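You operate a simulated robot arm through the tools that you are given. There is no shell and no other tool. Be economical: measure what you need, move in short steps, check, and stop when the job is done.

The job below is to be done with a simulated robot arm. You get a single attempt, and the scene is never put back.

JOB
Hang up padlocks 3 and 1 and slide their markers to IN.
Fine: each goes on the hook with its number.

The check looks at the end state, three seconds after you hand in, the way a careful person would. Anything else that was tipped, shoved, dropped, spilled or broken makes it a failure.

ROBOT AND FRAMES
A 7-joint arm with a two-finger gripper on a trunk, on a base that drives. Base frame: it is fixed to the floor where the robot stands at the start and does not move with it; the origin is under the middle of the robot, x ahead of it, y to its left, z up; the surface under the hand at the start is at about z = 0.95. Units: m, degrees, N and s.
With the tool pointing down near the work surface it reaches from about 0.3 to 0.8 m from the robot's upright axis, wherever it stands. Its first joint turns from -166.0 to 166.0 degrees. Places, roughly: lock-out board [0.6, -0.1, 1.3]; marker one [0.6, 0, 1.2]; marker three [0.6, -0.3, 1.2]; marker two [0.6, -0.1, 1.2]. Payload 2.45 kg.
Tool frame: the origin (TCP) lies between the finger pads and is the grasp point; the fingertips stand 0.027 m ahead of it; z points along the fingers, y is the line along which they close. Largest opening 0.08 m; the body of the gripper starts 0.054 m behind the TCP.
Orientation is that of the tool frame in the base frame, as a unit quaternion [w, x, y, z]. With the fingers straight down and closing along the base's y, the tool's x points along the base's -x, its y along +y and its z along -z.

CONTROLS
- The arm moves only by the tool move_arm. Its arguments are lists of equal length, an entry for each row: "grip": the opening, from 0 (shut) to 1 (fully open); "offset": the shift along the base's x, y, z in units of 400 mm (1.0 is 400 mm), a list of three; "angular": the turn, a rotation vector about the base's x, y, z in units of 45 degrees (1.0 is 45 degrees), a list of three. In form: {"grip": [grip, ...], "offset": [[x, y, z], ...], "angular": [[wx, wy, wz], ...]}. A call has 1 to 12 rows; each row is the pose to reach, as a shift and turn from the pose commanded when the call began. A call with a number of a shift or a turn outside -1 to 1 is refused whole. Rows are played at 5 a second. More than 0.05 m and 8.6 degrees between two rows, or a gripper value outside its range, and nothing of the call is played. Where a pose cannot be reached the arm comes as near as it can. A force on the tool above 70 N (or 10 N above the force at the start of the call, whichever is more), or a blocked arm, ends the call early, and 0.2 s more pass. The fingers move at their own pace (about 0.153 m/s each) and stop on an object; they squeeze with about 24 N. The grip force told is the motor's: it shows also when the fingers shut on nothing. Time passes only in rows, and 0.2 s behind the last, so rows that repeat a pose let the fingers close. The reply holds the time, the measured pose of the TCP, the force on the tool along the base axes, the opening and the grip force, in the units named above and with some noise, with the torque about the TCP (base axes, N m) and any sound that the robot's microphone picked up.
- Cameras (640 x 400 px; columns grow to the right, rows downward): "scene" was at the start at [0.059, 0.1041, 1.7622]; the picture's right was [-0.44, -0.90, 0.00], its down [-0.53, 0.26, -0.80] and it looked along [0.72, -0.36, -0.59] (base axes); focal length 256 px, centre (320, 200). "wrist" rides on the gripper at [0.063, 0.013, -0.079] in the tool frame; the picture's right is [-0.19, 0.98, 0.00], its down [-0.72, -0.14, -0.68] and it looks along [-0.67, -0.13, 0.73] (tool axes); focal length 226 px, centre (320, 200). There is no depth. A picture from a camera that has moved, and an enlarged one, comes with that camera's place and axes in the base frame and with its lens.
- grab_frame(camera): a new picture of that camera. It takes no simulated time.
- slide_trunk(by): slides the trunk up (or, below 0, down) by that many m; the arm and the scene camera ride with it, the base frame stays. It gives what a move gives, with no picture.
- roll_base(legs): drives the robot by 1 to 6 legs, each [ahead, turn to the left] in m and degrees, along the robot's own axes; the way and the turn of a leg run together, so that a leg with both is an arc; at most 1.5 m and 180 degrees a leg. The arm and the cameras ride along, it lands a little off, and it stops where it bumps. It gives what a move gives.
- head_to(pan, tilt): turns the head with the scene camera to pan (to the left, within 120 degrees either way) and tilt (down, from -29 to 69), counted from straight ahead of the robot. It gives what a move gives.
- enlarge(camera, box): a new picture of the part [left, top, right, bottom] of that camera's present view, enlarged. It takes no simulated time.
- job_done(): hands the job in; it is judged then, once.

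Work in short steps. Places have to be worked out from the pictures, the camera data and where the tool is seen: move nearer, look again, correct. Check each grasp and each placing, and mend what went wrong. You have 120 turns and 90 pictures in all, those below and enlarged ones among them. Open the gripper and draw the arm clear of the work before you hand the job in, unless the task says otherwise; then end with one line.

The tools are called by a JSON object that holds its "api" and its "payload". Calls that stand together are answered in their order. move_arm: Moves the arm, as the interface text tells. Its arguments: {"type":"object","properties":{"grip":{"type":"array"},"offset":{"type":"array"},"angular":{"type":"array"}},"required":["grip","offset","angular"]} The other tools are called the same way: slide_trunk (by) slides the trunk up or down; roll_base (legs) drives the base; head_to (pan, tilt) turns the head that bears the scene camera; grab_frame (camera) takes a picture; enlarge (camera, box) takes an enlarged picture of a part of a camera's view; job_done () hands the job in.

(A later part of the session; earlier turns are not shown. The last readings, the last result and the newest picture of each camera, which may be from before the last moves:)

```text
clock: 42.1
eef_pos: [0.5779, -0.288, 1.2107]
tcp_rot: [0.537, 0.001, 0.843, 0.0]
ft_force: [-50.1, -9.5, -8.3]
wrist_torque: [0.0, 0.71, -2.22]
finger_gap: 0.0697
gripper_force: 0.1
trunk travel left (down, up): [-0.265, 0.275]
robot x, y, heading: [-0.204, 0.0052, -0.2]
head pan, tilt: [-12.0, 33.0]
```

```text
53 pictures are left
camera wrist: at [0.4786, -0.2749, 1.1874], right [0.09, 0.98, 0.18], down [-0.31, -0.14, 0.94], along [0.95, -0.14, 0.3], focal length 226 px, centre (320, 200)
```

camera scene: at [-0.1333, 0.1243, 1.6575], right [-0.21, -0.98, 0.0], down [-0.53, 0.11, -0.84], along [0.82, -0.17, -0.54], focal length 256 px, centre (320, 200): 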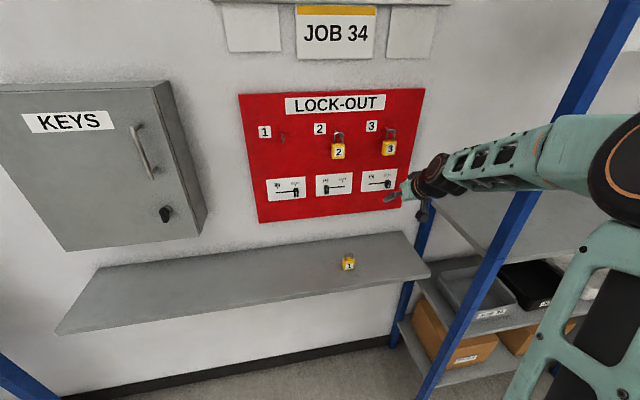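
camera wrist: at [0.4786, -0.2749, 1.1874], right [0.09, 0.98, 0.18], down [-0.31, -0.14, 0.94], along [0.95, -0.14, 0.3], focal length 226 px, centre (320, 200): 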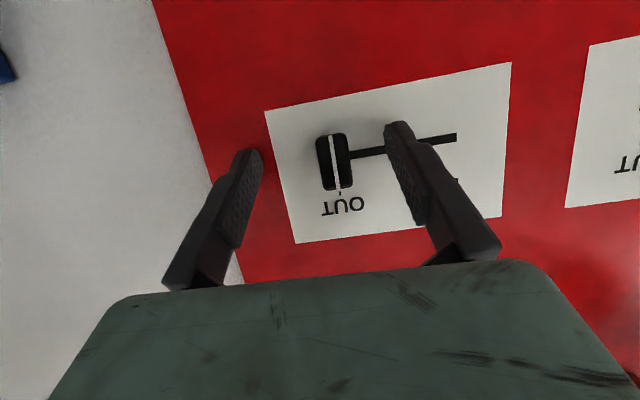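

Touching the board gave 50 N, so its face is nearer, at x≈0.606. I'll back off 8 mm right away.

{"api": "move_arm", "payload": {"grip": [1, 1, 1], "offset": [[-0.037, 0.0, 0.0], [-0.037, 0.0, 0.0], [-0.037, 0, 0]], "angular": [[0, 0, 0], [0, 0, 0], [0, 0, 0]]}}

{"api": "grab_frame", "payload": {"camera": "wrist"}}

{"api": "enlarge", "payload": {"camera": "scene", "box": [300, 110, 420, 185]}}

```text
clock: 42.9
eef_pos: [0.5706, -0.28, 1.2125]
tcp_rot: [0.539, -0.001, 0.842, -0.001]
ft_force: [-0.5, 0.3, -0.1]
wrist_torque: [-0.01, 0.02, 0.01]
finger_gap: 0.0803
gripper_force: 0.0
trunk travel left (down, up): [-0.265, 0.275]
robot x, y, heading: [-0.2026, 0.0057, -0.1]
head pan, tilt: [-12.0, 33.0]
```

```text
52 pictures are left
camera wrist: at [0.4716, -0.2689, 1.1888], right [0.08, 0.98, 0.17], down [-0.32, -0.14, 0.94], along [0.94, -0.13, 0.3], focal length 226 px, centre (320, 200)
```

wrist: 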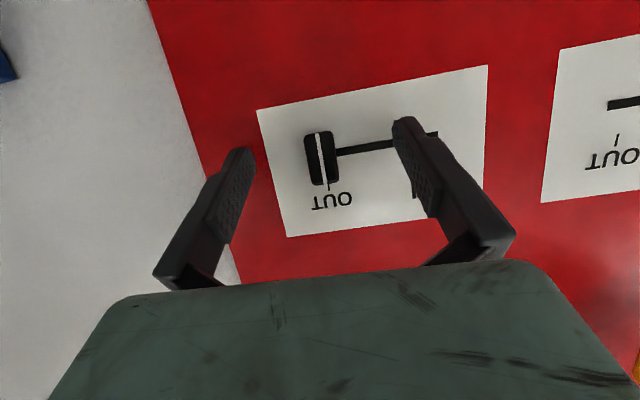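

```text
5.33 times, centred on (360, 148) of scene
camera zoom: at [-0.1329, 0.1245, 1.6574], right [-0.21, -0.98, 0.0], down [-0.53, 0.11, -0.84], along [0.82, -0.18, -0.54], focal length 1366 px, centre (107, 480)
```

zoom: 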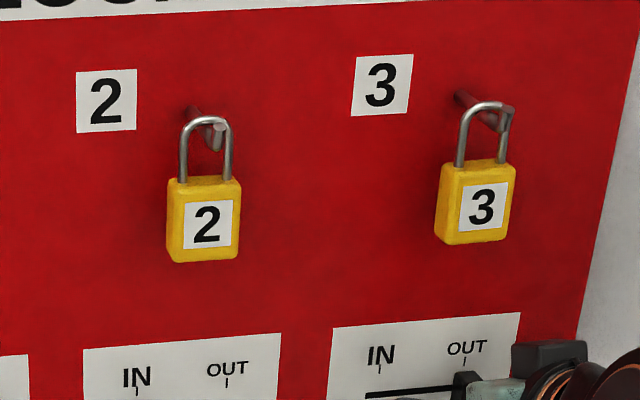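

The hand is clear of the board and the knob sits between the fingers. I'll close gently.

{"api": "move_arm", "payload": {"grip": [0.7, 0.5, 0.3, 0.15, 0.1, 0.1, 0.1], "offset": [[0.006, -0.003, -0.002], [0.006, -0.003, -0.002], [0.006, -0.003, -0.002], [0.006, -0.003, -0.002], [0.006, -0.003, -0.002], [0.006, -0.003, -0.002], [0.006, -0.003, -0.002]], "angular": [[0, 0, 0], [0, 0, 0], [0, 0, 0], [0, 0, 0], [0, 0, 0], [0, 0, 0], [0, 0, 0]]}}

{"api": "grab_frame", "payload": {"camera": "wrist"}}

```text
clock: 44.5
eef_pos: [0.5724, -0.2816, 1.2117]
tcp_rot: [0.538, -0.002, 0.843, 0.001]
ft_force: [6.0, 12.7, -2.5]
wrist_torque: [0.34, 0.04, 0.26]
finger_gap: 0.0157
gripper_force: 41.8
trunk travel left (down, up): [-0.265, 0.275]
robot x, y, heading: [-0.2027, 0.0047, 0.0]
head pan, tilt: [-12.0, 33.0]
```

```text
50 pictures are left
camera wrist: at [0.4743, -0.2685, 1.1869], right [0.08, 0.98, 0.17], down [-0.32, -0.14, 0.94], along [0.95, -0.13, 0.3], focal length 226 px, centre (320, 200)
```

wrist: 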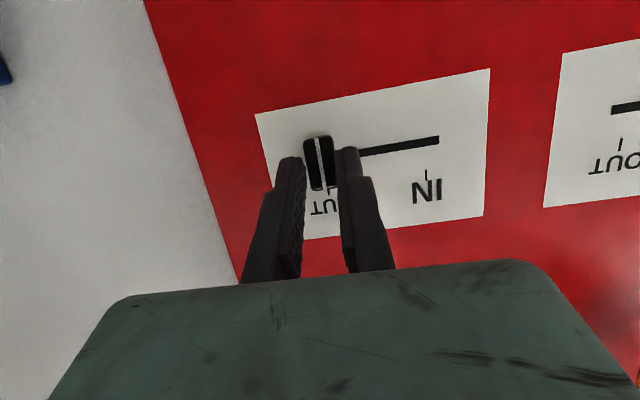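

The fingers hold the knob at a 15.7 mm gap. I'll slide it +50 mm in y slowly and check.

{"api": "move_arm", "payload": {"grip": [0.1, 0.1, 0.1, 0.1, 0.1, 0.1, 0.1], "offset": [[0, 0.021, 0], [0, 0.042, 0], [0, 0.063, 0], [0, 0.084, 0], [0, 0.105, 0], [0, 0.125, 0], [0, 0.125, 0]], "angular": [[0, 0, 0], [0, 0, 0], [0, 0, 0], [0, 0, 0], [0, 0, 0], [0, 0, 0], [0, 0, 0]]}}

{"api": "enlarge", "payload": {"camera": "wrist", "box": [240, 100, 400, 200]}}

{"api": "enlarge", "payload": {"camera": "scene", "box": [320, 160, 420, 222]}}

```text
clock: 46.1
eef_pos: [0.5732, -0.2325, 1.2096]
tcp_rot: [0.539, -0.001, 0.842, 0.0]
ft_force: [16.3, 0.7, 8.1]
wrist_torque: [0.16, -0.66, 0.01]
finger_gap: 0.0157
gripper_force: 42.3
trunk travel left (down, up): [-0.265, 0.275]
robot x, y, heading: [-0.2042, 0.0008, 0.1]
head pan, tilt: [-12.0, 33.0]
```

```text
4.00 times, centred on (320, 150) of wrist
camera zoom: at [0.4755, -0.2201, 1.1866], right [0.08, 0.98, 0.17], down [-0.32, -0.14, 0.94], along [0.94, -0.13, 0.3], focal length 904 px, centre (320, 400)
```

zoom: 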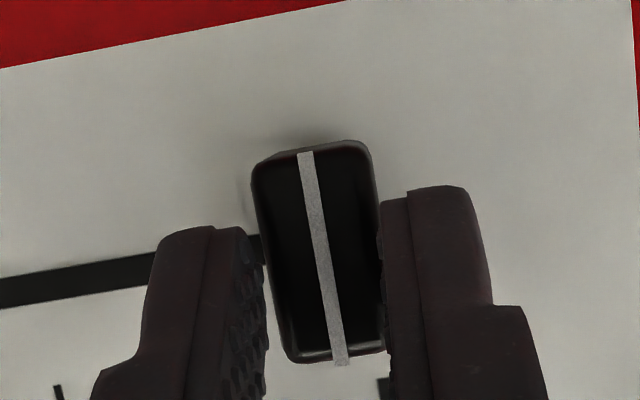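

```text
6.40 times, centred on (370, 191) of scene
camera zoom: at [-0.1314, 0.1246, 1.6574], right [-0.21, -0.98, 0.0], down [-0.53, 0.11, -0.84], along [0.82, -0.17, -0.55], focal length 1639 px, centre (0, 258)
```

zoom: 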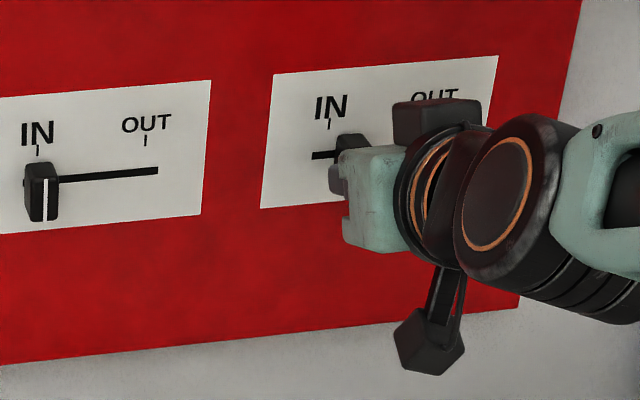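

The knob follows. I'll move about 10 mm more toward the IN tick.

{"api": "move_arm", "payload": {"grip": [0.1, 0.1, 0.1, 0.1], "offset": [[0, 0.008, 0], [0, 0.016, 0], [0, 0.024, 0], [0, 0.024, 0]], "angular": [[0, 0, 0], [0, 0, 0], [0, 0, 0], [0, 0, 0]]}}

{"api": "enlarge", "payload": {"camera": "wrist", "box": [240, 100, 400, 200]}}

```text
clock: 47.1
eef_pos: [0.5756, -0.223, 1.2101]
tcp_rot: [0.538, -0.001, 0.843, -0.001]
ft_force: [23.0, -2.1, 13.8]
wrist_torque: [0.12, -0.35, -0.05]
finger_gap: 0.0156
gripper_force: 41.7
trunk travel left (down, up): [-0.265, 0.275]
robot x, y, heading: [-0.2037, 0.0021, 0.3]
head pan, tilt: [-12.0, 33.0]
```

```text
4.00 times, centred on (320, 150) of wrist
camera zoom: at [0.4757, -0.2111, 1.1867], right [0.08, 0.98, 0.17], down [-0.32, -0.14, 0.94], along [0.94, -0.13, 0.3], focal length 904 px, centre (320, 400)
```

zoom: 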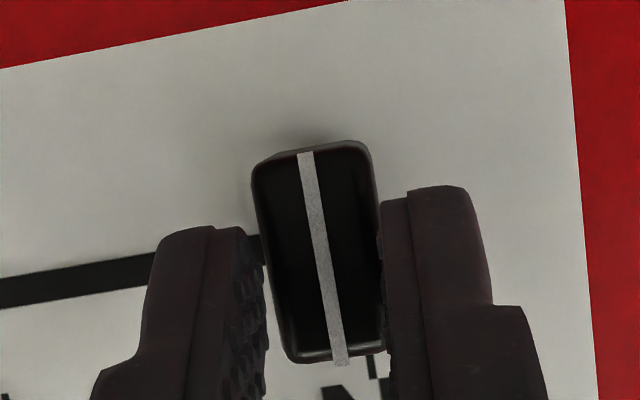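

The knob line is at y≈−0.223 and the IN tick at y≈−0.2206. I'll move another 3 mm.

{"api": "move_arm", "payload": {"grip": [0.1, 0.1, 0.1], "offset": [[0, 0.004, 0], [0, 0.008, 0], [0, 0.008, 0]], "angular": [[0, 0, 0], [0, 0, 0], [0, 0, 0]]}}

{"api": "enlarge", "payload": {"camera": "wrist", "box": [240, 100, 400, 200]}}

```text
clock: 47.9
eef_pos: [0.5749, -0.2202, 1.2111]
tcp_rot: [0.539, -0.001, 0.842, 0.0]
ft_force: [24.1, -4.1, 15.2]
wrist_torque: [0.15, -0.5, -0.07]
finger_gap: 0.0154
gripper_force: 41.4
trunk travel left (down, up): [-0.265, 0.275]
robot x, y, heading: [-0.2032, 0.0066, -0.3]
head pan, tilt: [-12.0, 33.0]
```

```text
4.00 times, centred on (320, 150) of wrist
camera zoom: at [0.4757, -0.2082, 1.1866], right [0.08, 0.98, 0.17], down [-0.32, -0.14, 0.94], along [0.94, -0.13, 0.3], focal length 904 px, centre (320, 400)
```

zoom: 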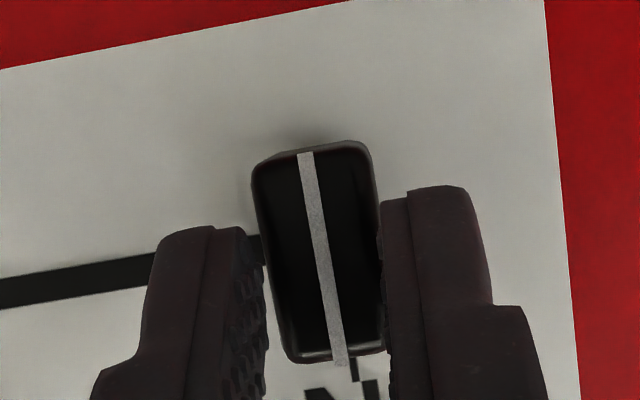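

The line and tick look aligned. I'll open the fingers and retreat to inspect.

{"api": "move_arm", "payload": {"grip": [0.3, 0.5, 0.5, 0.5, 0.5, 0.5, 0.5, 0.5], "offset": [[0, 0, 0], [0, 0, 0], [-0.06, 0, 0], [-0.12, 0, 0], [-0.2, 0, 0], [-0.28, 0, 0], [-0.35, 0, 0], [-0.35, 0, 0]], "angular": [[0, 0, 0], [0, 0, 0], [0, 0, 0], [0, 0, 0], [0, 0, 0], [0, 0, 0], [0, 0, 0], [0, 0, 0]]}}

{"api": "grab_frame", "payload": {"camera": "wrist"}}

{"api": "enlarge", "payload": {"camera": "wrist", "box": [240, 60, 400, 160]}}

```text
clock: 49.7
eef_pos: [0.4317, -0.2208, 1.2122]
tcp_rot: [0.538, -0.001, 0.843, -0.001]
ft_force: [0.0, -0.2, -0.1]
wrist_torque: [0.03, -0.04, -0.03]
finger_gap: 0.0401
gripper_force: 0.2
trunk travel left (down, up): [-0.265, 0.275]
robot x, y, heading: [-0.1991, 0.0021, 0.2]
head pan, tilt: [-12.0, 33.0]
```

```text
45 pictures are left
camera wrist: at [0.333, -0.208, 1.1871], right [0.08, 0.98, 0.17], down [-0.32, -0.14, 0.94], along [0.95, -0.13, 0.3], focal length 226 px, centre (320, 200)
```

wrist: 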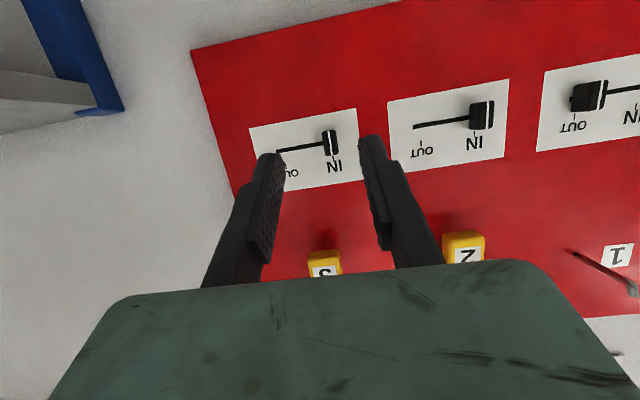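

```text
4.00 times, centred on (320, 110) of wrist
camera zoom: at [0.333, -0.208, 1.1871], right [0.08, 0.98, 0.17], down [-0.32, -0.14, 0.94], along [0.95, -0.13, 0.3], focal length 904 px, centre (320, 560)
```

zoom: 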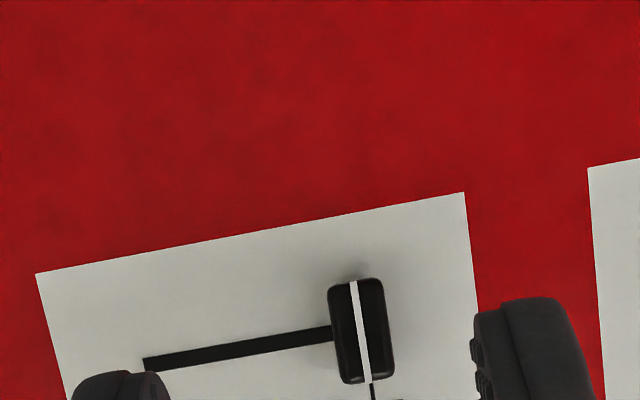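

Marker 3's line sits on the IN tick. While at this height I'll do marker 1 next, moving +0.27 m in y.

{"api": "move_arm", "payload": {"grip": [1, 1, 1, 1, 1, 1, 1, 1], "offset": [[0, 0.1, 0], [0, 0.2, 0], [0, 0.3, 0], [0, 0.4, 0], [0, 0.5, 0], [0, 0.6, 0], [0, 0.675, 0], [0, 0.675, 0]], "angular": [[0, 0, 0], [0, 0, 0], [0, 0, 0], [0, 0, 0], [0, 0, 0], [0, 0, 0], [0, 0, 0], [0, 0, 0]]}}

{"api": "grab_frame", "payload": {"camera": "wrist"}}

{"api": "enlarge", "payload": {"camera": "wrist", "box": [240, 60, 400, 160]}}

```text
clock: 51.5
eef_pos: [0.4326, 0.0501, 1.2102]
tcp_rot: [0.538, 0.001, 0.843, -0.002]
ft_force: [-0.9, -0.2, 0.2]
wrist_torque: [0.04, 0.0, 0.0]
finger_gap: 0.0797
gripper_force: 0.1
trunk travel left (down, up): [-0.265, 0.275]
robot x, y, heading: [-0.1988, 0.0029, 0.1]
head pan, tilt: [-12.0, 33.0]
```

```text
43 pictures are left
camera wrist: at [0.334, 0.0629, 1.1872], right [0.08, 0.98, 0.17], down [-0.32, -0.14, 0.94], along [0.95, -0.13, 0.3], focal length 226 px, centre (320, 200)
```

wrist: 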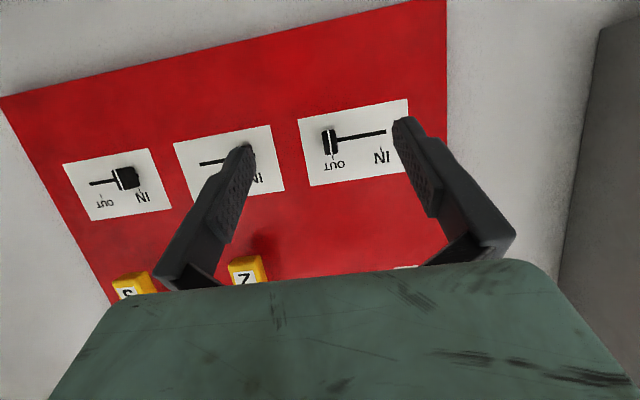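

```text
4.00 times, centred on (320, 110) of wrist
camera zoom: at [0.334, 0.0629, 1.1872], right [0.08, 0.98, 0.17], down [-0.32, -0.14, 0.94], along [0.95, -0.13, 0.3], focal length 904 px, centre (320, 560)
```

zoom: 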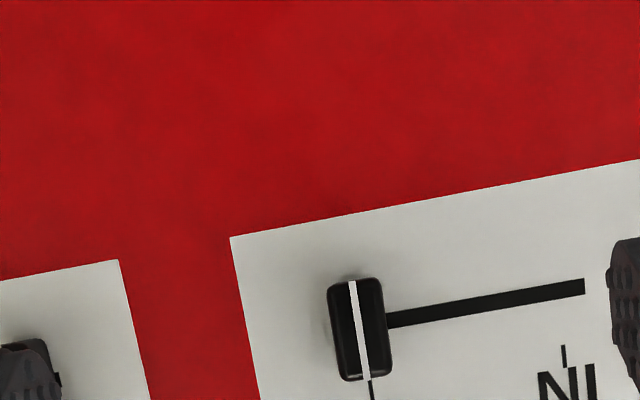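

The knob appears in the same image spot as knob 3 did at release, so it is centred on the present TCP y (0.050). I'll advance 140 mm with open fingers, as for knob 3.

{"api": "move_arm", "payload": {"grip": [1, 1, 1, 1, 1, 1], "offset": [[0.08, 0, 0.002], [0.16, 0, 0.002], [0.24, 0, 0.002], [0.3, 0, 0.002], [0.348, 0, 0.002], [0.348, 0, 0.002]], "angular": [[0, 0, 0], [0, 0, 0], [0, 0, 0], [0, 0, 0], [0, 0, 0], [0, 0, 0]]}}

{"api": "grab_frame", "payload": {"camera": "wrist"}}

```text
clock: 52.9
eef_pos: [0.5726, 0.0501, 1.2115]
tcp_rot: [0.537, -0.002, 0.844, 0.001]
ft_force: [-0.3, 0.0, -0.5]
wrist_torque: [0.0, -0.01, -0.01]
finger_gap: 0.0799
gripper_force: 0.0
trunk travel left (down, up): [-0.265, 0.275]
robot x, y, heading: [-0.2035, 0.0028, 0.1]
head pan, tilt: [-12.0, 33.0]
```

```text
41 pictures are left
camera wrist: at [0.4725, 0.0626, 1.1878], right [0.08, 0.98, 0.17], down [-0.32, -0.14, 0.94], along [0.95, -0.13, 0.3], focal length 226 px, centre (320, 200)
```

wrist: 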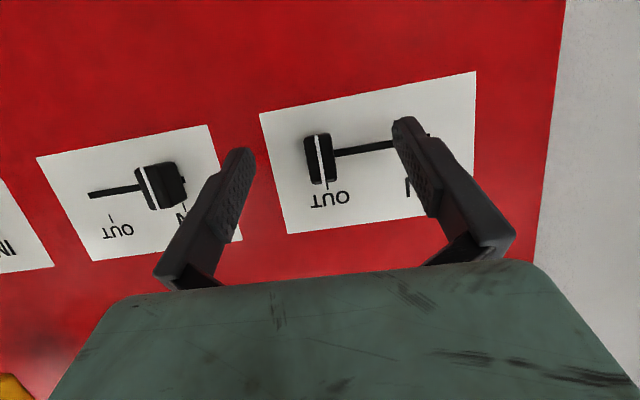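

Knob 1 is between the fingers with no contact. I'll close and then slide +58 mm in y.

{"api": "move_arm", "payload": {"grip": [0.7, 0.5, 0.3, 0.15, 0.1, 0.1, 0.1], "offset": [[0, 0, 0], [0, 0, 0], [0, 0, 0], [0, 0, 0], [0, 0, 0], [0, 0, 0], [0, 0, 0]], "angular": [[0, 0, 0], [0, 0, 0], [0, 0, 0], [0, 0, 0], [0, 0, 0], [0, 0, 0], [0, 0, 0]]}}

{"api": "move_arm", "payload": {"grip": [0.1, 0.1, 0.1, 0.1, 0.1, 0.1, 0.1, 0.1], "offset": [[0, 0.021, 0], [0, 0.042, 0], [0, 0.063, 0], [0, 0.084, 0], [0, 0.105, 0], [0, 0.126, 0], [0, 0.143, 0], [0, 0.143, 0]], "angular": [[0, 0, 0], [0, 0, 0], [0, 0, 0], [0, 0, 0], [0, 0, 0], [0, 0, 0], [0, 0, 0], [0, 0, 0]]}}

{"api": "enlarge", "payload": {"camera": "wrist", "box": [240, 100, 400, 200]}}

```text
clock: 54.5
eef_pos: [0.5724, 0.0496, 1.212]
tcp_rot: [0.538, -0.002, 0.843, 0.0]
ft_force: [-0.5, 0.5, -0.6]
wrist_torque: [0.01, -0.01, -0.02]
finger_gap: 0.0081
gripper_force: 0.0
trunk travel left (down, up): [-0.265, 0.275]
robot x, y, heading: [-0.2048, 0.0044, -0.1]
head pan, tilt: [-12.0, 33.0]
```

```text
clock: 56.3
eef_pos: [0.5729, 0.1071, 1.2126]
tcp_rot: [0.538, 0.0, 0.843, -0.001]
ft_force: [0.5, -0.2, -0.6]
wrist_torque: [0.01, 0.01, 0.0]
finger_gap: 0.0078
gripper_force: 0.0
trunk travel left (down, up): [-0.265, 0.275]
robot x, y, heading: [-0.202, 0.0015, -0.0]
head pan, tilt: [-12.0, 33.0]
```

```text
4.00 times, centred on (320, 150) of wrist
camera zoom: at [0.4731, 0.1193, 1.1875], right [0.08, 0.98, 0.17], down [-0.32, -0.14, 0.94], along [0.95, -0.13, 0.3], focal length 904 px, centre (320, 400)
```

zoom: 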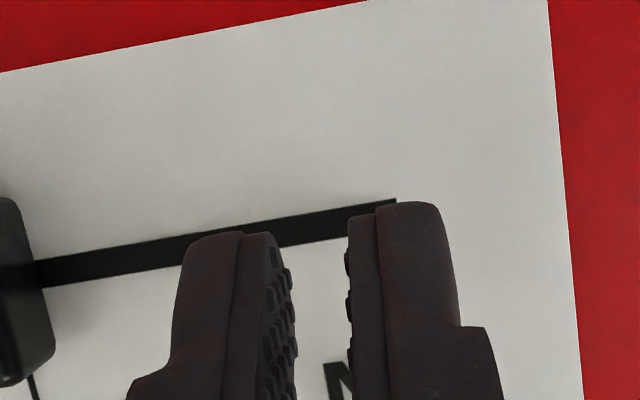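

The fingers closed in front of the knob and slid off without moving it. I'll back off, open, return to y = 0.050 and go 4 mm deeper.

{"api": "move_arm", "payload": {"grip": [0.1, 0.1, 0.6, 1, 1, 1, 1], "offset": [[-0.05, 0, 0], [-0.1, 0, 0], [-0.1, -0.05, 0], [-0.1, -0.1, 0], [-0.1, -0.143, 0], [-0.1, -0.143, 0], [-0.1, -0.143, 0]], "angular": [[0, 0, 0], [0, 0, 0], [0, 0, 0], [0, 0, 0], [0, 0, 0], [0, 0, 0], [0, 0, 0]]}}

{"api": "enlarge", "payload": {"camera": "wrist", "box": [240, 60, 400, 160]}}

```text
clock: 57.9
eef_pos: [0.5323, 0.0488, 1.2119]
tcp_rot: [0.538, -0.001, 0.843, 0.0]
ft_force: [0.1, 0.6, 0.2]
wrist_torque: [0.0, 0.0, 0.0]
finger_gap: 0.0798
gripper_force: 0.0
trunk travel left (down, up): [-0.265, 0.275]
robot x, y, heading: [-0.199, 0.0064, -0.0]
head pan, tilt: [-12.0, 33.0]
```

```text
4.00 times, centred on (320, 110) of wrist
camera zoom: at [0.433, 0.062, 1.1879], right [0.08, 0.98, 0.17], down [-0.32, -0.14, 0.94], along [0.95, -0.13, 0.3], focal length 904 px, centre (320, 560)
```

zoom: 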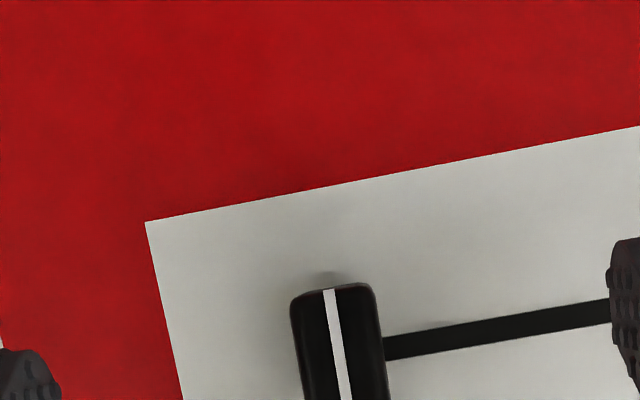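

Knob 1 is still at OUT, y≈0.050. I'll advance about 44 mm, checking the force, then close.

{"api": "move_arm", "payload": {"grip": [1, 1, 1, 1, 0.7, 0.5, 0.3, 0.15, 0.1, 0.1, 0.1], "offset": [[0.05, 0.003, 0], [0.09, 0.003, 0], [0.109, 0.003, 0], [0.109, 0.003, 0], [0.109, 0.003, 0], [0.109, 0.003, 0], [0.109, 0.003, 0], [0.109, 0.003, 0], [0.109, 0.003, 0], [0.109, 0.003, 0], [0.109, 0.003, 0]], "angular": [[0, 0, 0], [0, 0, 0], [0, 0, 0], [0, 0, 0], [0, 0, 0], [0, 0, 0], [0, 0, 0], [0, 0, 0], [0, 0, 0], [0, 0, 0], [0, 0, 0]]}}

{"api": "grab_frame", "payload": {"camera": "wrist"}}

```text
clock: 60.3
eef_pos: [0.5759, 0.0508, 1.2114]
tcp_rot: [0.538, -0.001, 0.843, 0.0]
ft_force: [0.2, -0.2, 0.6]
wrist_torque: [0.03, 0.02, -0.01]
finger_gap: 0.0081
gripper_force: 0.0
trunk travel left (down, up): [-0.265, 0.275]
robot x, y, heading: [-0.2024, 0.0044, -0.1]
head pan, tilt: [-12.0, 33.0]
```

```text
38 pictures are left
camera wrist: at [0.4765, 0.0629, 1.1874], right [0.08, 0.98, 0.17], down [-0.32, -0.14, 0.94], along [0.95, -0.13, 0.3], focal length 226 px, centre (320, 200)
```

wrist: 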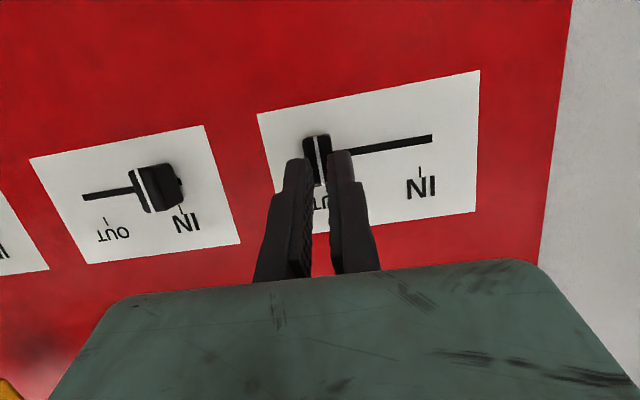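

The gap equals the commanded 8 mm, so the fingers are still in front of this knob. I'll open and creep 4 mm deeper before closing again.

{"api": "move_arm", "payload": {"grip": [0.5, 1, 1, 1, 1], "offset": [[0, 0, 0], [0, 0, 0], [0.005, 0, 0], [0.01, 0, 0], [0.01, 0, 0]], "angular": [[0, 0, 0], [0, 0, 0], [0, 0, 0], [0, 0, 0], [0, 0, 0]]}}

```text
clock: 61.5
eef_pos: [0.579, 0.0513, 1.2121]
tcp_rot: [0.538, -0.002, 0.843, 0.0]
ft_force: [-0.1, -0.4, 0.4]
wrist_torque: [-0.04, 0.03, -0.04]
finger_gap: 0.0798
gripper_force: 0.1
trunk travel left (down, up): [-0.265, 0.275]
robot x, y, heading: [-0.2009, 0.0056, -0.2]
head pan, tilt: [-12.0, 33.0]
```

No contact yet at x = 0.579, so I'll creep another 4 mm.

{"api": "move_arm", "payload": {"grip": [1, 1, 1], "offset": [[0.005, 0, 0], [0.01, 0, 0], [0.01, 0, 0]], "angular": [[0, 0, 0], [0, 0, 0], [0, 0, 0]]}}

{"api": "grab_frame", "payload": {"camera": "wrist"}}

```text
clock: 62.3
eef_pos: [0.5841, 0.0508, 1.2121]
tcp_rot: [0.538, 0.0, 0.843, -0.001]
ft_force: [-1.0, -1.0, -0.4]
wrist_torque: [0.04, 0.01, -0.05]
finger_gap: 0.0799
gripper_force: 0.1
trunk travel left (down, up): [-0.265, 0.275]
robot x, y, heading: [-0.1998, 0.004, -0.1]
head pan, tilt: [-12.0, 33.0]
```

```text
37 pictures are left
camera wrist: at [0.4844, 0.0635, 1.1877], right [0.08, 0.98, 0.17], down [-0.32, -0.14, 0.94], along [0.95, -0.13, 0.3], focal length 226 px, centre (320, 200)
```

wrist: 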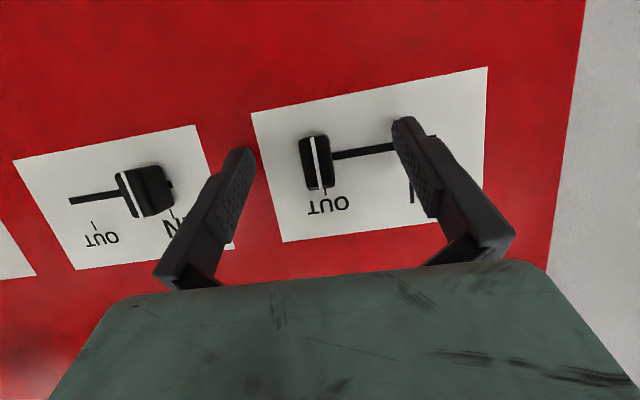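

Still clear at x = 0.584, so the board sits slightly farther away at this end. I'll close here.

{"api": "move_arm", "payload": {"grip": [0.7, 0.5, 0.3, 0.15, 0.1, 0.1, 0.1], "offset": [[0, -0.002, 0], [0, -0.002, 0], [0, -0.002, 0], [0, -0.002, 0], [0, -0.002, 0], [0, -0.002, 0], [0, -0.002, 0]], "angular": [[0, 0, 0], [0, 0, 0], [0, 0, 0], [0, 0, 0], [0, 0, 0], [0, 0, 0], [0, 0, 0]]}}

```text
clock: 63.9
eef_pos: [0.5822, 0.0494, 1.2102]
tcp_rot: [0.538, -0.001, 0.843, -0.001]
ft_force: [0.3, -1.7, 1.0]
wrist_torque: [0.13, -0.04, -0.1]
finger_gap: 0.0156
gripper_force: 41.5
trunk travel left (down, up): [-0.265, 0.275]
robot x, y, heading: [-0.2018, 0.0021, 0.0]
head pan, tilt: [-12.0, 33.0]
```

The fingers hold the knob at 15.6 mm. The board yaws slightly, with x growing toward +y, so I'll slide +60 mm in y with +2 mm in x.

{"api": "move_arm", "payload": {"grip": [0.1, 0.1, 0.1, 0.1, 0.1, 0.1, 0.1, 0.1], "offset": [[0.001, 0.021, 0], [0.001, 0.042, 0], [0.002, 0.063, 0], [0.002, 0.084, 0], [0.003, 0.105, 0], [0.004, 0.126, 0], [0.005, 0.147, 0], [0.005, 0.147, 0]], "angular": [[0, 0, 0], [0, 0, 0], [0, 0, 0], [0, 0, 0], [0, 0, 0], [0, 0, 0], [0, 0, 0], [0, 0, 0]]}}

{"api": "enlarge", "payload": {"camera": "wrist", "box": [240, 100, 400, 200]}}

```text
clock: 65.7
eef_pos: [0.5861, 0.1093, 1.2123]
tcp_rot: [0.538, -0.002, 0.843, 0.0]
ft_force: [2.0, -1.2, 0.8]
wrist_torque: [0.27, 0.44, -0.11]
finger_gap: 0.0156
gripper_force: 41.5
trunk travel left (down, up): [-0.265, 0.275]
robot x, y, heading: [-0.2, 0.0041, -0.0]
head pan, tilt: [-12.0, 33.0]
```

```text
4.00 times, centred on (320, 150) of wrist
camera zoom: at [0.4862, 0.1216, 1.1877], right [0.08, 0.98, 0.17], down [-0.32, -0.14, 0.94], along [0.95, -0.13, 0.3], focal length 904 px, centre (320, 400)
```

zoom: 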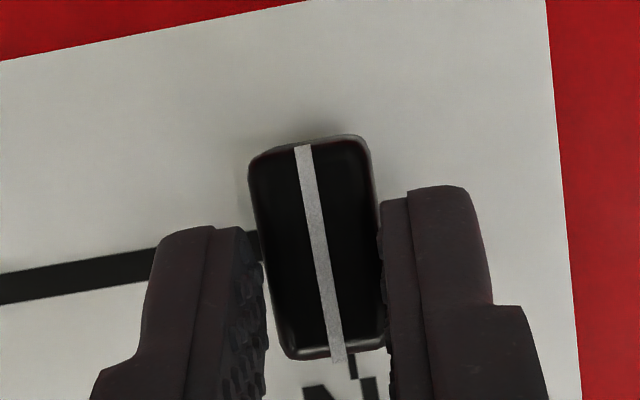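

This matches marker 3's final view, with the line on the IN tick. I'll release and retreat to check.

{"api": "move_arm", "payload": {"grip": [0.3, 0.5, 0.5, 0.5, 0.5, 0.5, 0.5, 0.5, 0.5], "offset": [[0, 0, 0], [0, 0, 0], [-0.06, 0, 0], [-0.12, 0, 0], [-0.2, 0, 0], [-0.28, 0, 0], [-0.36, 0, 0], [-0.44, 0, 0], [-0.44, 0, 0]], "angular": [[0, 0, 0], [0, 0, 0], [0, 0, 0], [0, 0, 0], [0, 0, 0], [0, 0, 0], [0, 0, 0], [0, 0, 0], [0, 0, 0]]}}

{"api": "enlarge", "payload": {"camera": "wrist", "box": [240, 60, 400, 160]}}

```text
clock: 67.7
eef_pos: [0.4092, 0.1095, 1.2125]
tcp_rot: [0.538, -0.001, 0.843, 0.0]
ft_force: [-0.1, -1.6, 0.5]
wrist_torque: [-0.01, -0.02, -0.01]
finger_gap: 0.0401
gripper_force: 0.1
trunk travel left (down, up): [-0.265, 0.275]
robot x, y, heading: [-0.2025, 0.0052, 0.1]
head pan, tilt: [-12.0, 33.0]
```

```text
4.00 times, centred on (320, 110) of wrist
camera zoom: at [0.3095, 0.1217, 1.1875], right [0.08, 0.98, 0.17], down [-0.32, -0.14, 0.94], along [0.95, -0.13, 0.3], focal length 904 px, centre (320, 560)
```

zoom: 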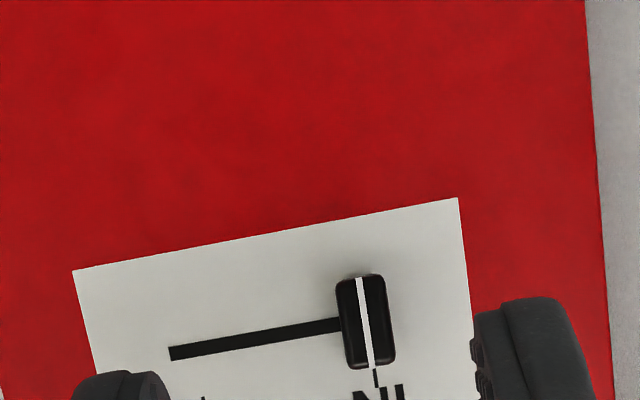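

Marker 1 is at IN. Now for padlock 1: I'll pitch back to 45°, move in front of it, and lower the trunk.

{"api": "move_arm", "payload": {"grip": [1, 1, 1, 1, 1, 1, 1], "offset": [[-0.025, -0.092, 0.018], [-0.05, -0.185, 0.035], [-0.075, -0.277, 0.053], [-0.1, -0.369, 0.071], [-0.125, -0.462, 0.088], [-0.15, -0.554, 0.106], [-0.15, -0.554, 0.106]], "angular": [[0, 0.074, 0], [0, 0.148, 0], [0, 0.222, 0], [0, 0.296, 0], [0, 0.37, 0], [0, 0.444, 0], [0, 0.444, 0]]}}

{"api": "slide_trunk", "payload": {"by": -0.17}}

{"api": "grab_frame", "payload": {"camera": "wrist"}}

```text
clock: 69.5
eef_pos: [0.3588, -0.0592, 1.2537]
tcp_rot: [0.383, -0.049, 0.922, 0.019]
ft_force: [0.1, 1.1, 0.5]
wrist_torque: [0.0, 0.03, -0.01]
finger_gap: 0.0801
gripper_force: 0.0
trunk travel left (down, up): [-0.265, 0.275]
robot x, y, heading: [-0.1993, 0.0081, 0.1]
head pan, tilt: [-12.0, 33.0]
stopped in row 7: the arm was blocked; the commanded pose is now the measured one
```

```text
clock: 71.5
eef_pos: [0.3583, -0.0578, 1.0843]
tcp_rot: [0.384, -0.05, 0.922, 0.019]
ft_force: [-1.2, -0.2, -0.7]
wrist_torque: [0.01, 0.01, -0.01]
finger_gap: 0.0802
gripper_force: 0.1
trunk travel left (down, up): [-0.095, 0.445]
robot x, y, heading: [-0.1988, 0.0006, 0.2]
head pan, tilt: [-12.0, 33.0]
```

```text
34 pictures are left
camera wrist: at [0.2558, -0.0565, 1.0955], right [0.03, 0.99, 0.13], down [0.04, -0.14, 0.99], along [1.0, -0.03, -0.04], focal length 226 px, centre (320, 200)
```

wrist: 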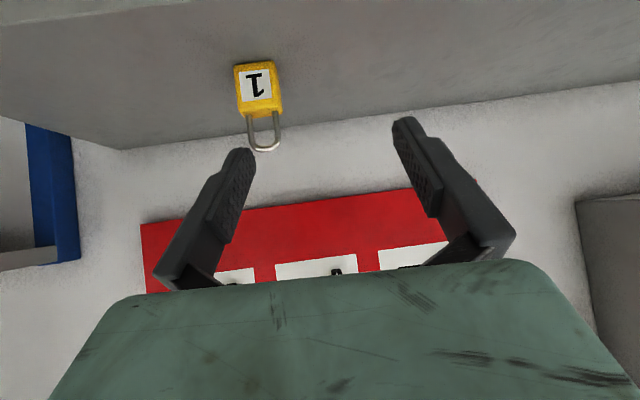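

A joint limit stopped the arm a little short and left it yawed about 6°. I'll move farther from the robot to x≈0.40 while shifting to y≈−0.108 and undoing the yaw.

{"api": "move_arm", "payload": {"grip": [1, 1, 1, 1, 1], "offset": [[0.056, 0, 0], [0.112, 0, 0], [0.112, -0.063, 0], [0.112, -0.126, 0], [0.112, -0.126, 0]], "angular": [[0, 0, -0.03], [0, 0, -0.07], [0, 0, -0.1], [0, 0, -0.136], [0, 0, -0.136]]}}

{"api": "grab_frame", "payload": {"camera": "wrist"}}

```text
clock: 72.7
eef_pos: [0.4015, -0.1088, 1.0842]
tcp_rot: [0.384, 0.001, 0.923, -0.002]
ft_force: [0.0, -0.2, -0.8]
wrist_torque: [-0.04, -0.03, 0.01]
finger_gap: 0.0797
gripper_force: 0.0
trunk travel left (down, up): [-0.095, 0.445]
robot x, y, heading: [-0.2044, 0.0023, -0.2]
head pan, tilt: [-12.0, 33.0]
```

```text
33 pictures are left
camera wrist: at [0.3004, -0.0962, 1.0956], right [0.14, 0.98, 0.13], down [0.02, -0.14, 0.99], along [0.99, -0.13, -0.04], focal length 226 px, centre (320, 200)
```

wrist: 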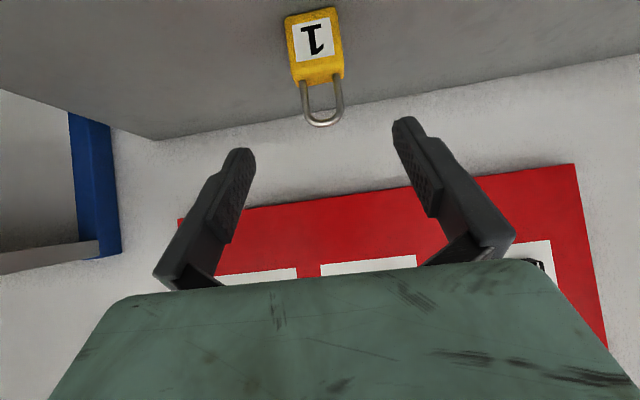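

Padlock 1's front bottom is at about (0.463, −0.106). I'll descend to TCP (0.467, −0.106, 0.988) with open fingers.

{"api": "move_arm", "payload": {"grip": [1, 1, 1, 1, 1, 1], "offset": [[0.02, 0.007, -0.05], [0.05, 0.007, -0.1], [0.085, 0.007, -0.15], [0.12, 0.007, -0.2], [0.164, 0.007, -0.24], [0.164, 0.007, -0.24]], "angular": [[0, 0, 0], [0, 0, 0], [0, 0, 0], [0, 0, 0], [0, 0, 0], [0, 0, 0]]}}

{"api": "grab_frame", "payload": {"camera": "wrist"}}

```text
clock: 74.1
eef_pos: [0.4689, -0.1065, 0.9898]
tcp_rot: [0.384, 0.0, 0.923, -0.002]
ft_force: [0.0, 0.1, -1.0]
wrist_torque: [0.01, 0.01, 0.0]
finger_gap: 0.0799
gripper_force: 0.0
trunk travel left (down, up): [-0.095, 0.445]
robot x, y, heading: [-0.2039, 0.0042, 0.4]
head pan, tilt: [-12.0, 33.0]
```

```text
32 pictures are left
camera wrist: at [0.3673, -0.0933, 0.9991], right [0.14, 0.98, 0.13], down [0.02, -0.14, 0.99], along [0.99, -0.13, -0.04], focal length 226 px, centre (320, 200)
```

wrist: 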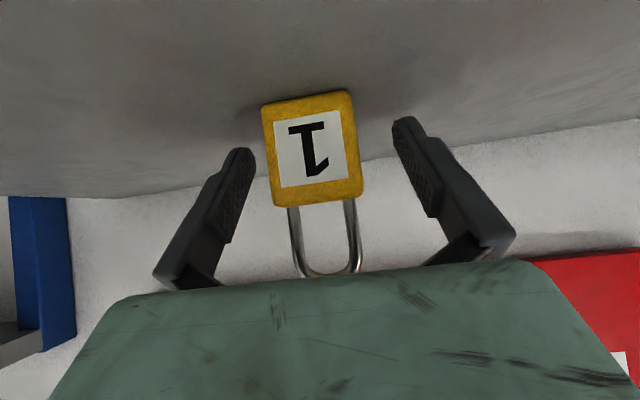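

The view matches the earlier good grasp position. I'll close and lift.

{"api": "move_arm", "payload": {"grip": [0.7, 0.55, 0.3, 0.3, 0.3, 0.3], "offset": [[0, 0, 0], [0, 0, 0], [0, 0, 0], [0, 0, 0], [0, 0, 0], [0, 0, 0]], "angular": [[0, 0, 0], [0, 0, 0], [0, 0, 0], [0, 0, 0], [0, 0, 0], [0, 0, 0]]}}

{"api": "grab_frame", "payload": {"camera": "wrist"}}

```text
clock: 75.5
eef_pos: [0.4682, -0.1057, 0.9881]
tcp_rot: [0.383, 0.001, 0.924, -0.003]
ft_force: [-0.2, 0.1, 1.3]
wrist_torque: [0.0, 0.0, -0.02]
finger_gap: 0.0395
gripper_force: 24.7
trunk travel left (down, up): [-0.095, 0.445]
robot x, y, heading: [-0.1997, 0.0025, -0.0]
head pan, tilt: [-12.0, 33.0]
```

```text
31 pictures are left
camera wrist: at [0.3669, -0.0932, 0.9992], right [0.14, 0.98, 0.13], down [0.02, -0.14, 0.99], along [0.99, -0.13, -0.04], focal length 226 px, centre (320, 200)
```

wrist: 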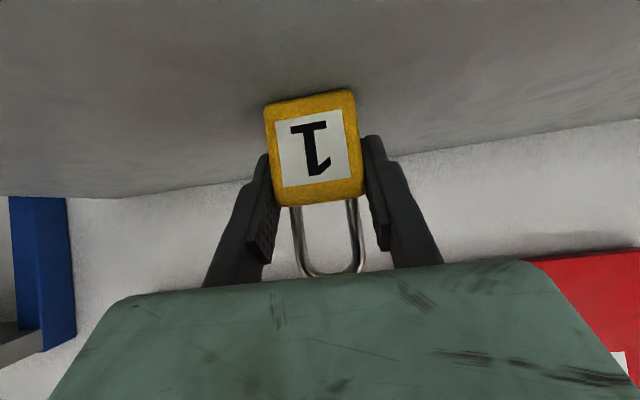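

Padlock 1 is held at a 39.5 mm gap. I'll lift, draw back slightly, move to y≈0.075, then raise the trunk.

{"api": "move_arm", "payload": {"grip": [0.3, 0.3, 0.3, 0.3, 0.3, 0.3, 0.3, 0.3], "offset": [[0, 0, 0.06], [-0.04, 0, 0.12], [-0.08, 0.08, 0.13], [-0.1, 0.17, 0.13], [-0.1, 0.26, 0.13], [-0.1, 0.35, 0.13], [-0.1, 0.45, 0.13], [-0.1, 0.45, 0.13]], "angular": [[0, 0, 0], [0, 0, 0], [0, 0, 0], [0, 0, 0], [0, 0, 0], [0, 0, 0], [0, 0, 0], [0, 0, 0]]}}

{"api": "slide_trunk", "payload": {"by": 0.34}}

{"api": "grab_frame", "payload": {"camera": "wrist"}}

{"api": "enlarge", "payload": {"camera": "wrist", "box": [250, 180, 410, 280]}}

```text
clock: 77.3
eef_pos: [0.4291, 0.0748, 1.04]
tcp_rot: [0.384, 0.0, 0.923, -0.002]
ft_force: [-0.1, 0.9, -1.0]
wrist_torque: [-0.01, -0.01, 0.0]
finger_gap: 0.0392
gripper_force: 24.4
trunk travel left (down, up): [-0.095, 0.445]
robot x, y, heading: [-0.2033, 0.002, 0.1]
head pan, tilt: [-12.0, 33.0]
```

```text
clock: 80.6
eef_pos: [0.429, 0.075, 1.3797]
tcp_rot: [0.383, 0.0, 0.924, -0.001]
ft_force: [0.2, 0.4, -1.2]
wrist_torque: [0.01, 0.03, -0.01]
finger_gap: 0.0395
gripper_force: 24.3
trunk travel left (down, up): [-0.435, 0.105]
robot x, y, heading: [-0.2003, 0.0035, -0.1]
head pan, tilt: [-12.0, 33.0]
```

```text
30 pictures are left
camera wrist: at [0.3274, 0.0868, 1.3914], right [0.14, 0.98, 0.13], down [0.02, -0.14, 0.99], along [0.99, -0.13, -0.04], focal length 226 px, centre (320, 200)
```

wrist: 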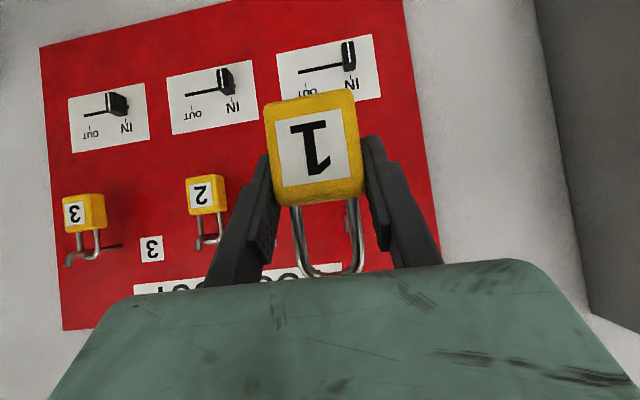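

```text
4.00 times, centred on (330, 230) of wrist
camera zoom: at [0.3274, 0.0868, 1.3914], right [0.14, 0.98, 0.13], down [0.02, -0.14, 0.99], along [0.99, -0.13, -0.04], focal length 904 px, centre (280, 80)
```

zoom: 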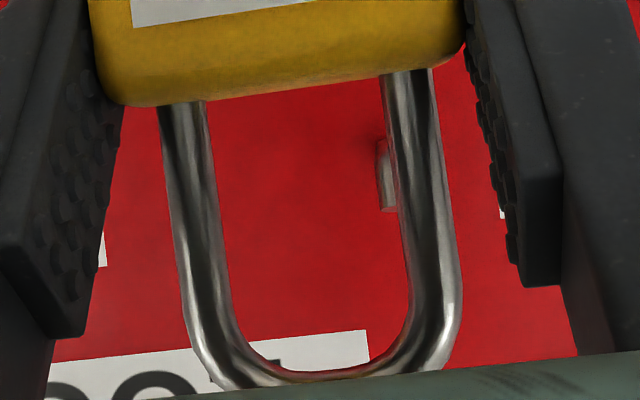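

Hook 1's tip is at y≈0.080, z≈1.419, the same height as hook 3, and about 9 mm deeper in x. I'll align to y 0.080, z 1.391 and advance to x≈0.545.

{"api": "move_arm", "payload": {"grip": [0.3, 0.3, 0.3, 0.3, 0.3, 0.3], "offset": [[0.0, 0.013, 0.028], [0.08, 0.013, 0.028], [0.16, 0.013, 0.028], [0.23, 0.013, 0.028], [0.29, 0.013, 0.028], [0.29, 0.013, 0.028]], "angular": [[0, 0, 0], [0, 0, 0], [0, 0, 0], [0, 0, 0], [0, 0, 0], [0, 0, 0]]}}

{"api": "enlarge", "payload": {"camera": "wrist", "box": [250, 180, 410, 280]}}

```text
clock: 82.0
eef_pos: [0.544, 0.0793, 1.3909]
tcp_rot: [0.384, 0.0, 0.923, -0.002]
ft_force: [-0.4, 0.5, -0.9]
wrist_torque: [-0.02, -0.03, 0.01]
finger_gap: 0.0395
gripper_force: 23.9
trunk travel left (down, up): [-0.435, 0.105]
robot x, y, heading: [-0.2027, 0.0028, 0.1]
head pan, tilt: [-12.0, 33.0]
```

```text
4.00 times, centred on (330, 230) of wrist
camera zoom: at [0.4433, 0.0923, 1.4031], right [0.14, 0.98, 0.13], down [0.02, -0.14, 0.99], along [0.99, -0.13, -0.04], focal length 904 px, centre (280, 80)
```

zoom: 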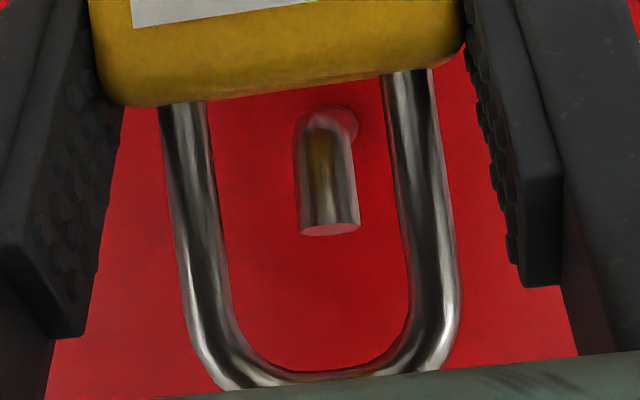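

The tip is well centred in the window. I'll advance 47 mm to pass the shackle over the upturned tip.

{"api": "move_arm", "payload": {"grip": [0.3, 0.3, 0.3, 0.3, 0.3, 0.3], "offset": [[0.03, 0.002, 0], [0.06, 0.002, 0], [0.09, 0.002, 0], [0.105, 0.002, 0], [0.117, 0.002, 0], [0.117, 0.002, 0]], "angular": [[0, 0, 0], [0, 0, 0], [0, 0, 0], [0, 0, 0], [0, 0, 0], [0, 0, 0]]}}

{"api": "enlarge", "payload": {"camera": "wrist", "box": [250, 180, 410, 280]}}

```text
clock: 83.4
eef_pos: [0.5913, 0.08, 1.3911]
tcp_rot: [0.384, 0.0, 0.923, -0.002]
ft_force: [0.4, -0.6, -1.6]
wrist_torque: [0.04, 0.0, 0.02]
finger_gap: 0.0394
gripper_force: 23.8
trunk travel left (down, up): [-0.435, 0.105]
robot x, y, heading: [-0.2005, 0.0055, -0.2]
head pan, tilt: [-12.0, 33.0]
```

```text
4.00 times, centred on (330, 230) of wrist
camera zoom: at [0.4903, 0.0929, 1.4025], right [0.14, 0.98, 0.13], down [0.02, -0.14, 0.99], along [0.99, -0.13, -0.04], focal length 904 px, centre (280, 80)
```

zoom: 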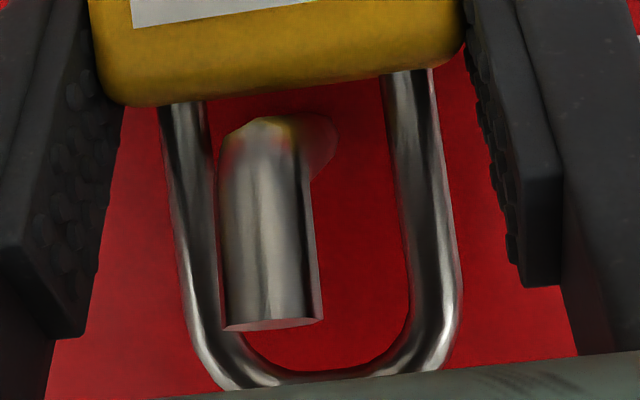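

Same picture as with hook 3 at full insertion. I'll repeat the move back and down of about 10 and 15 mm, then lower about 7 mm more.

{"api": "move_arm", "payload": {"grip": [0.3, 0.3, 0.3, 0.3], "offset": [[0, 0, -0.013], [-0.013, 0, -0.025], [-0.024, 0, -0.038], [-0.024, 0, -0.038]], "angular": [[0, 0, 0], [0, 0, 0], [0, 0, 0], [0, 0, 0]]}}

{"api": "move_arm", "payload": {"grip": [0.3, 0.3, 0.3, 0.3, 0.3], "offset": [[0, 0, -0.005], [0, 0, -0.01], [0, 0, -0.015], [0, 0, -0.019], [0, 0, -0.019]], "angular": [[0, 0, 0], [0, 0, 0], [0, 0, 0], [0, 0, 0], [0, 0, 0]]}}

{"api": "enlarge", "payload": {"camera": "wrist", "box": [250, 180, 410, 280]}}

```text
clock: 84.4
eef_pos: [0.581, 0.0799, 1.376]
tcp_rot: [0.384, 0.0, 0.923, -0.002]
ft_force: [1.3, -1.3, -0.3]
wrist_torque: [0.0, -0.03, 0.03]
finger_gap: 0.0393
gripper_force: 24.1
trunk travel left (down, up): [-0.435, 0.105]
robot x, y, heading: [-0.2016, 0.0046, -0.2]
head pan, tilt: [-12.0, 33.0]
```

```text
clock: 85.6
eef_pos: [0.5825, 0.0791, 1.3705]
tcp_rot: [0.385, -0.001, 0.923, -0.001]
ft_force: [1.5, -1.0, 7.5]
wrist_torque: [-0.01, 0.11, -0.01]
finger_gap: 0.0391
gripper_force: 23.6
trunk travel left (down, up): [-0.435, 0.105]
robot x, y, heading: [-0.2022, 0.0024, 0.0]
head pan, tilt: [-12.0, 33.0]
```

```text
4.00 times, centred on (330, 230) of wrist
camera zoom: at [0.4806, 0.0927, 1.3811], right [0.14, 0.98, 0.13], down [0.02, -0.14, 0.99], along [0.99, -0.13, -0.04], focal length 904 px, centre (280, 80)
```

zoom: 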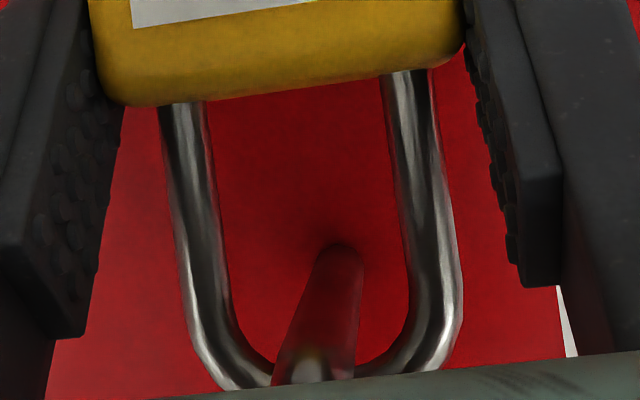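

The shackle rests on the bar (7.5 N up). I'll unload 1 mm, open, and retreat along the same path as before.

{"api": "move_arm", "payload": {"grip": [0.3, 0.5, 0.6, 0.8, 1, 1, 1], "offset": [[0, 0, 0.003], [0, 0, 0.003], [0, 0, 0.003], [0, 0, 0.003], [0, 0, 0.003], [0, 0, 0.003], [0, 0, 0.003]], "angular": [[0, 0, 0], [0, 0, 0], [0, 0, 0], [0, 0, 0], [0, 0, 0], [0, 0, 0], [0, 0, 0]]}}

{"api": "grab_frame", "payload": {"camera": "wrist"}}

{"api": "move_arm", "payload": {"grip": [1, 1, 1, 1, 1, 1], "offset": [[-0.07, 0, 0.06], [-0.14, 0, 0.12], [-0.21, 0, 0.18], [-0.28, 0, 0.18], [-0.35, 0, 0.18], [-0.35, 0, 0.18]], "angular": [[0, 0, 0], [0, 0, 0], [0, 0, 0], [0, 0, 0], [0, 0, 0], [0, 0, 0]]}}

{"api": "grab_frame", "payload": {"camera": "wrist"}}

```text
clock: 87.2
eef_pos: [0.5826, 0.0803, 1.3702]
tcp_rot: [0.385, 0.0, 0.923, -0.002]
ft_force: [0.3, -0.2, -0.5]
wrist_torque: [-0.01, 0.02, -0.02]
finger_gap: 0.08
gripper_force: 0.1
trunk travel left (down, up): [-0.435, 0.105]
robot x, y, heading: [-0.2012, 0.0037, 0.1]
head pan, tilt: [-12.0, 33.0]
```

```text
25 pictures are left
camera wrist: at [0.4805, 0.0927, 1.3813], right [0.14, 0.98, 0.13], down [0.02, -0.14, 0.99], along [0.99, -0.13, -0.04], focal length 226 px, centre (320, 200)
```

wrist: 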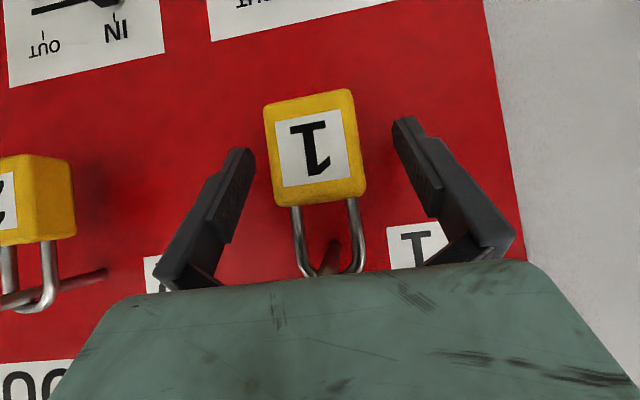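

```text
clock: 88.6
eef_pos: [0.4437, 0.0808, 1.4408]
tcp_rot: [0.384, 0.0, 0.923, -0.001]
ft_force: [-0.4, 0.5, -0.2]
wrist_torque: [-0.04, 0.01, 0.01]
finger_gap: 0.0801
gripper_force: 0.0
trunk travel left (down, up): [-0.435, 0.105]
robot x, y, heading: [-0.2008, 0.001, -0.2]
head pan, tilt: [-12.0, 33.0]
```

```text
24 pictures are left
camera wrist: at [0.3419, 0.0928, 1.4521], right [0.14, 0.98, 0.13], down [0.02, -0.14, 0.99], along [0.99, -0.13, -0.04], focal length 226 px, centre (320, 200)
```

wrist: 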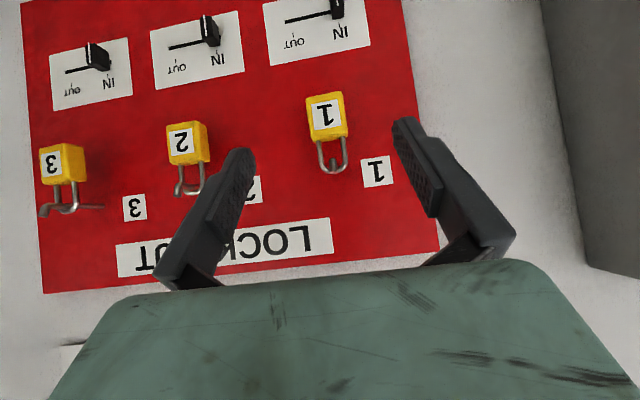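

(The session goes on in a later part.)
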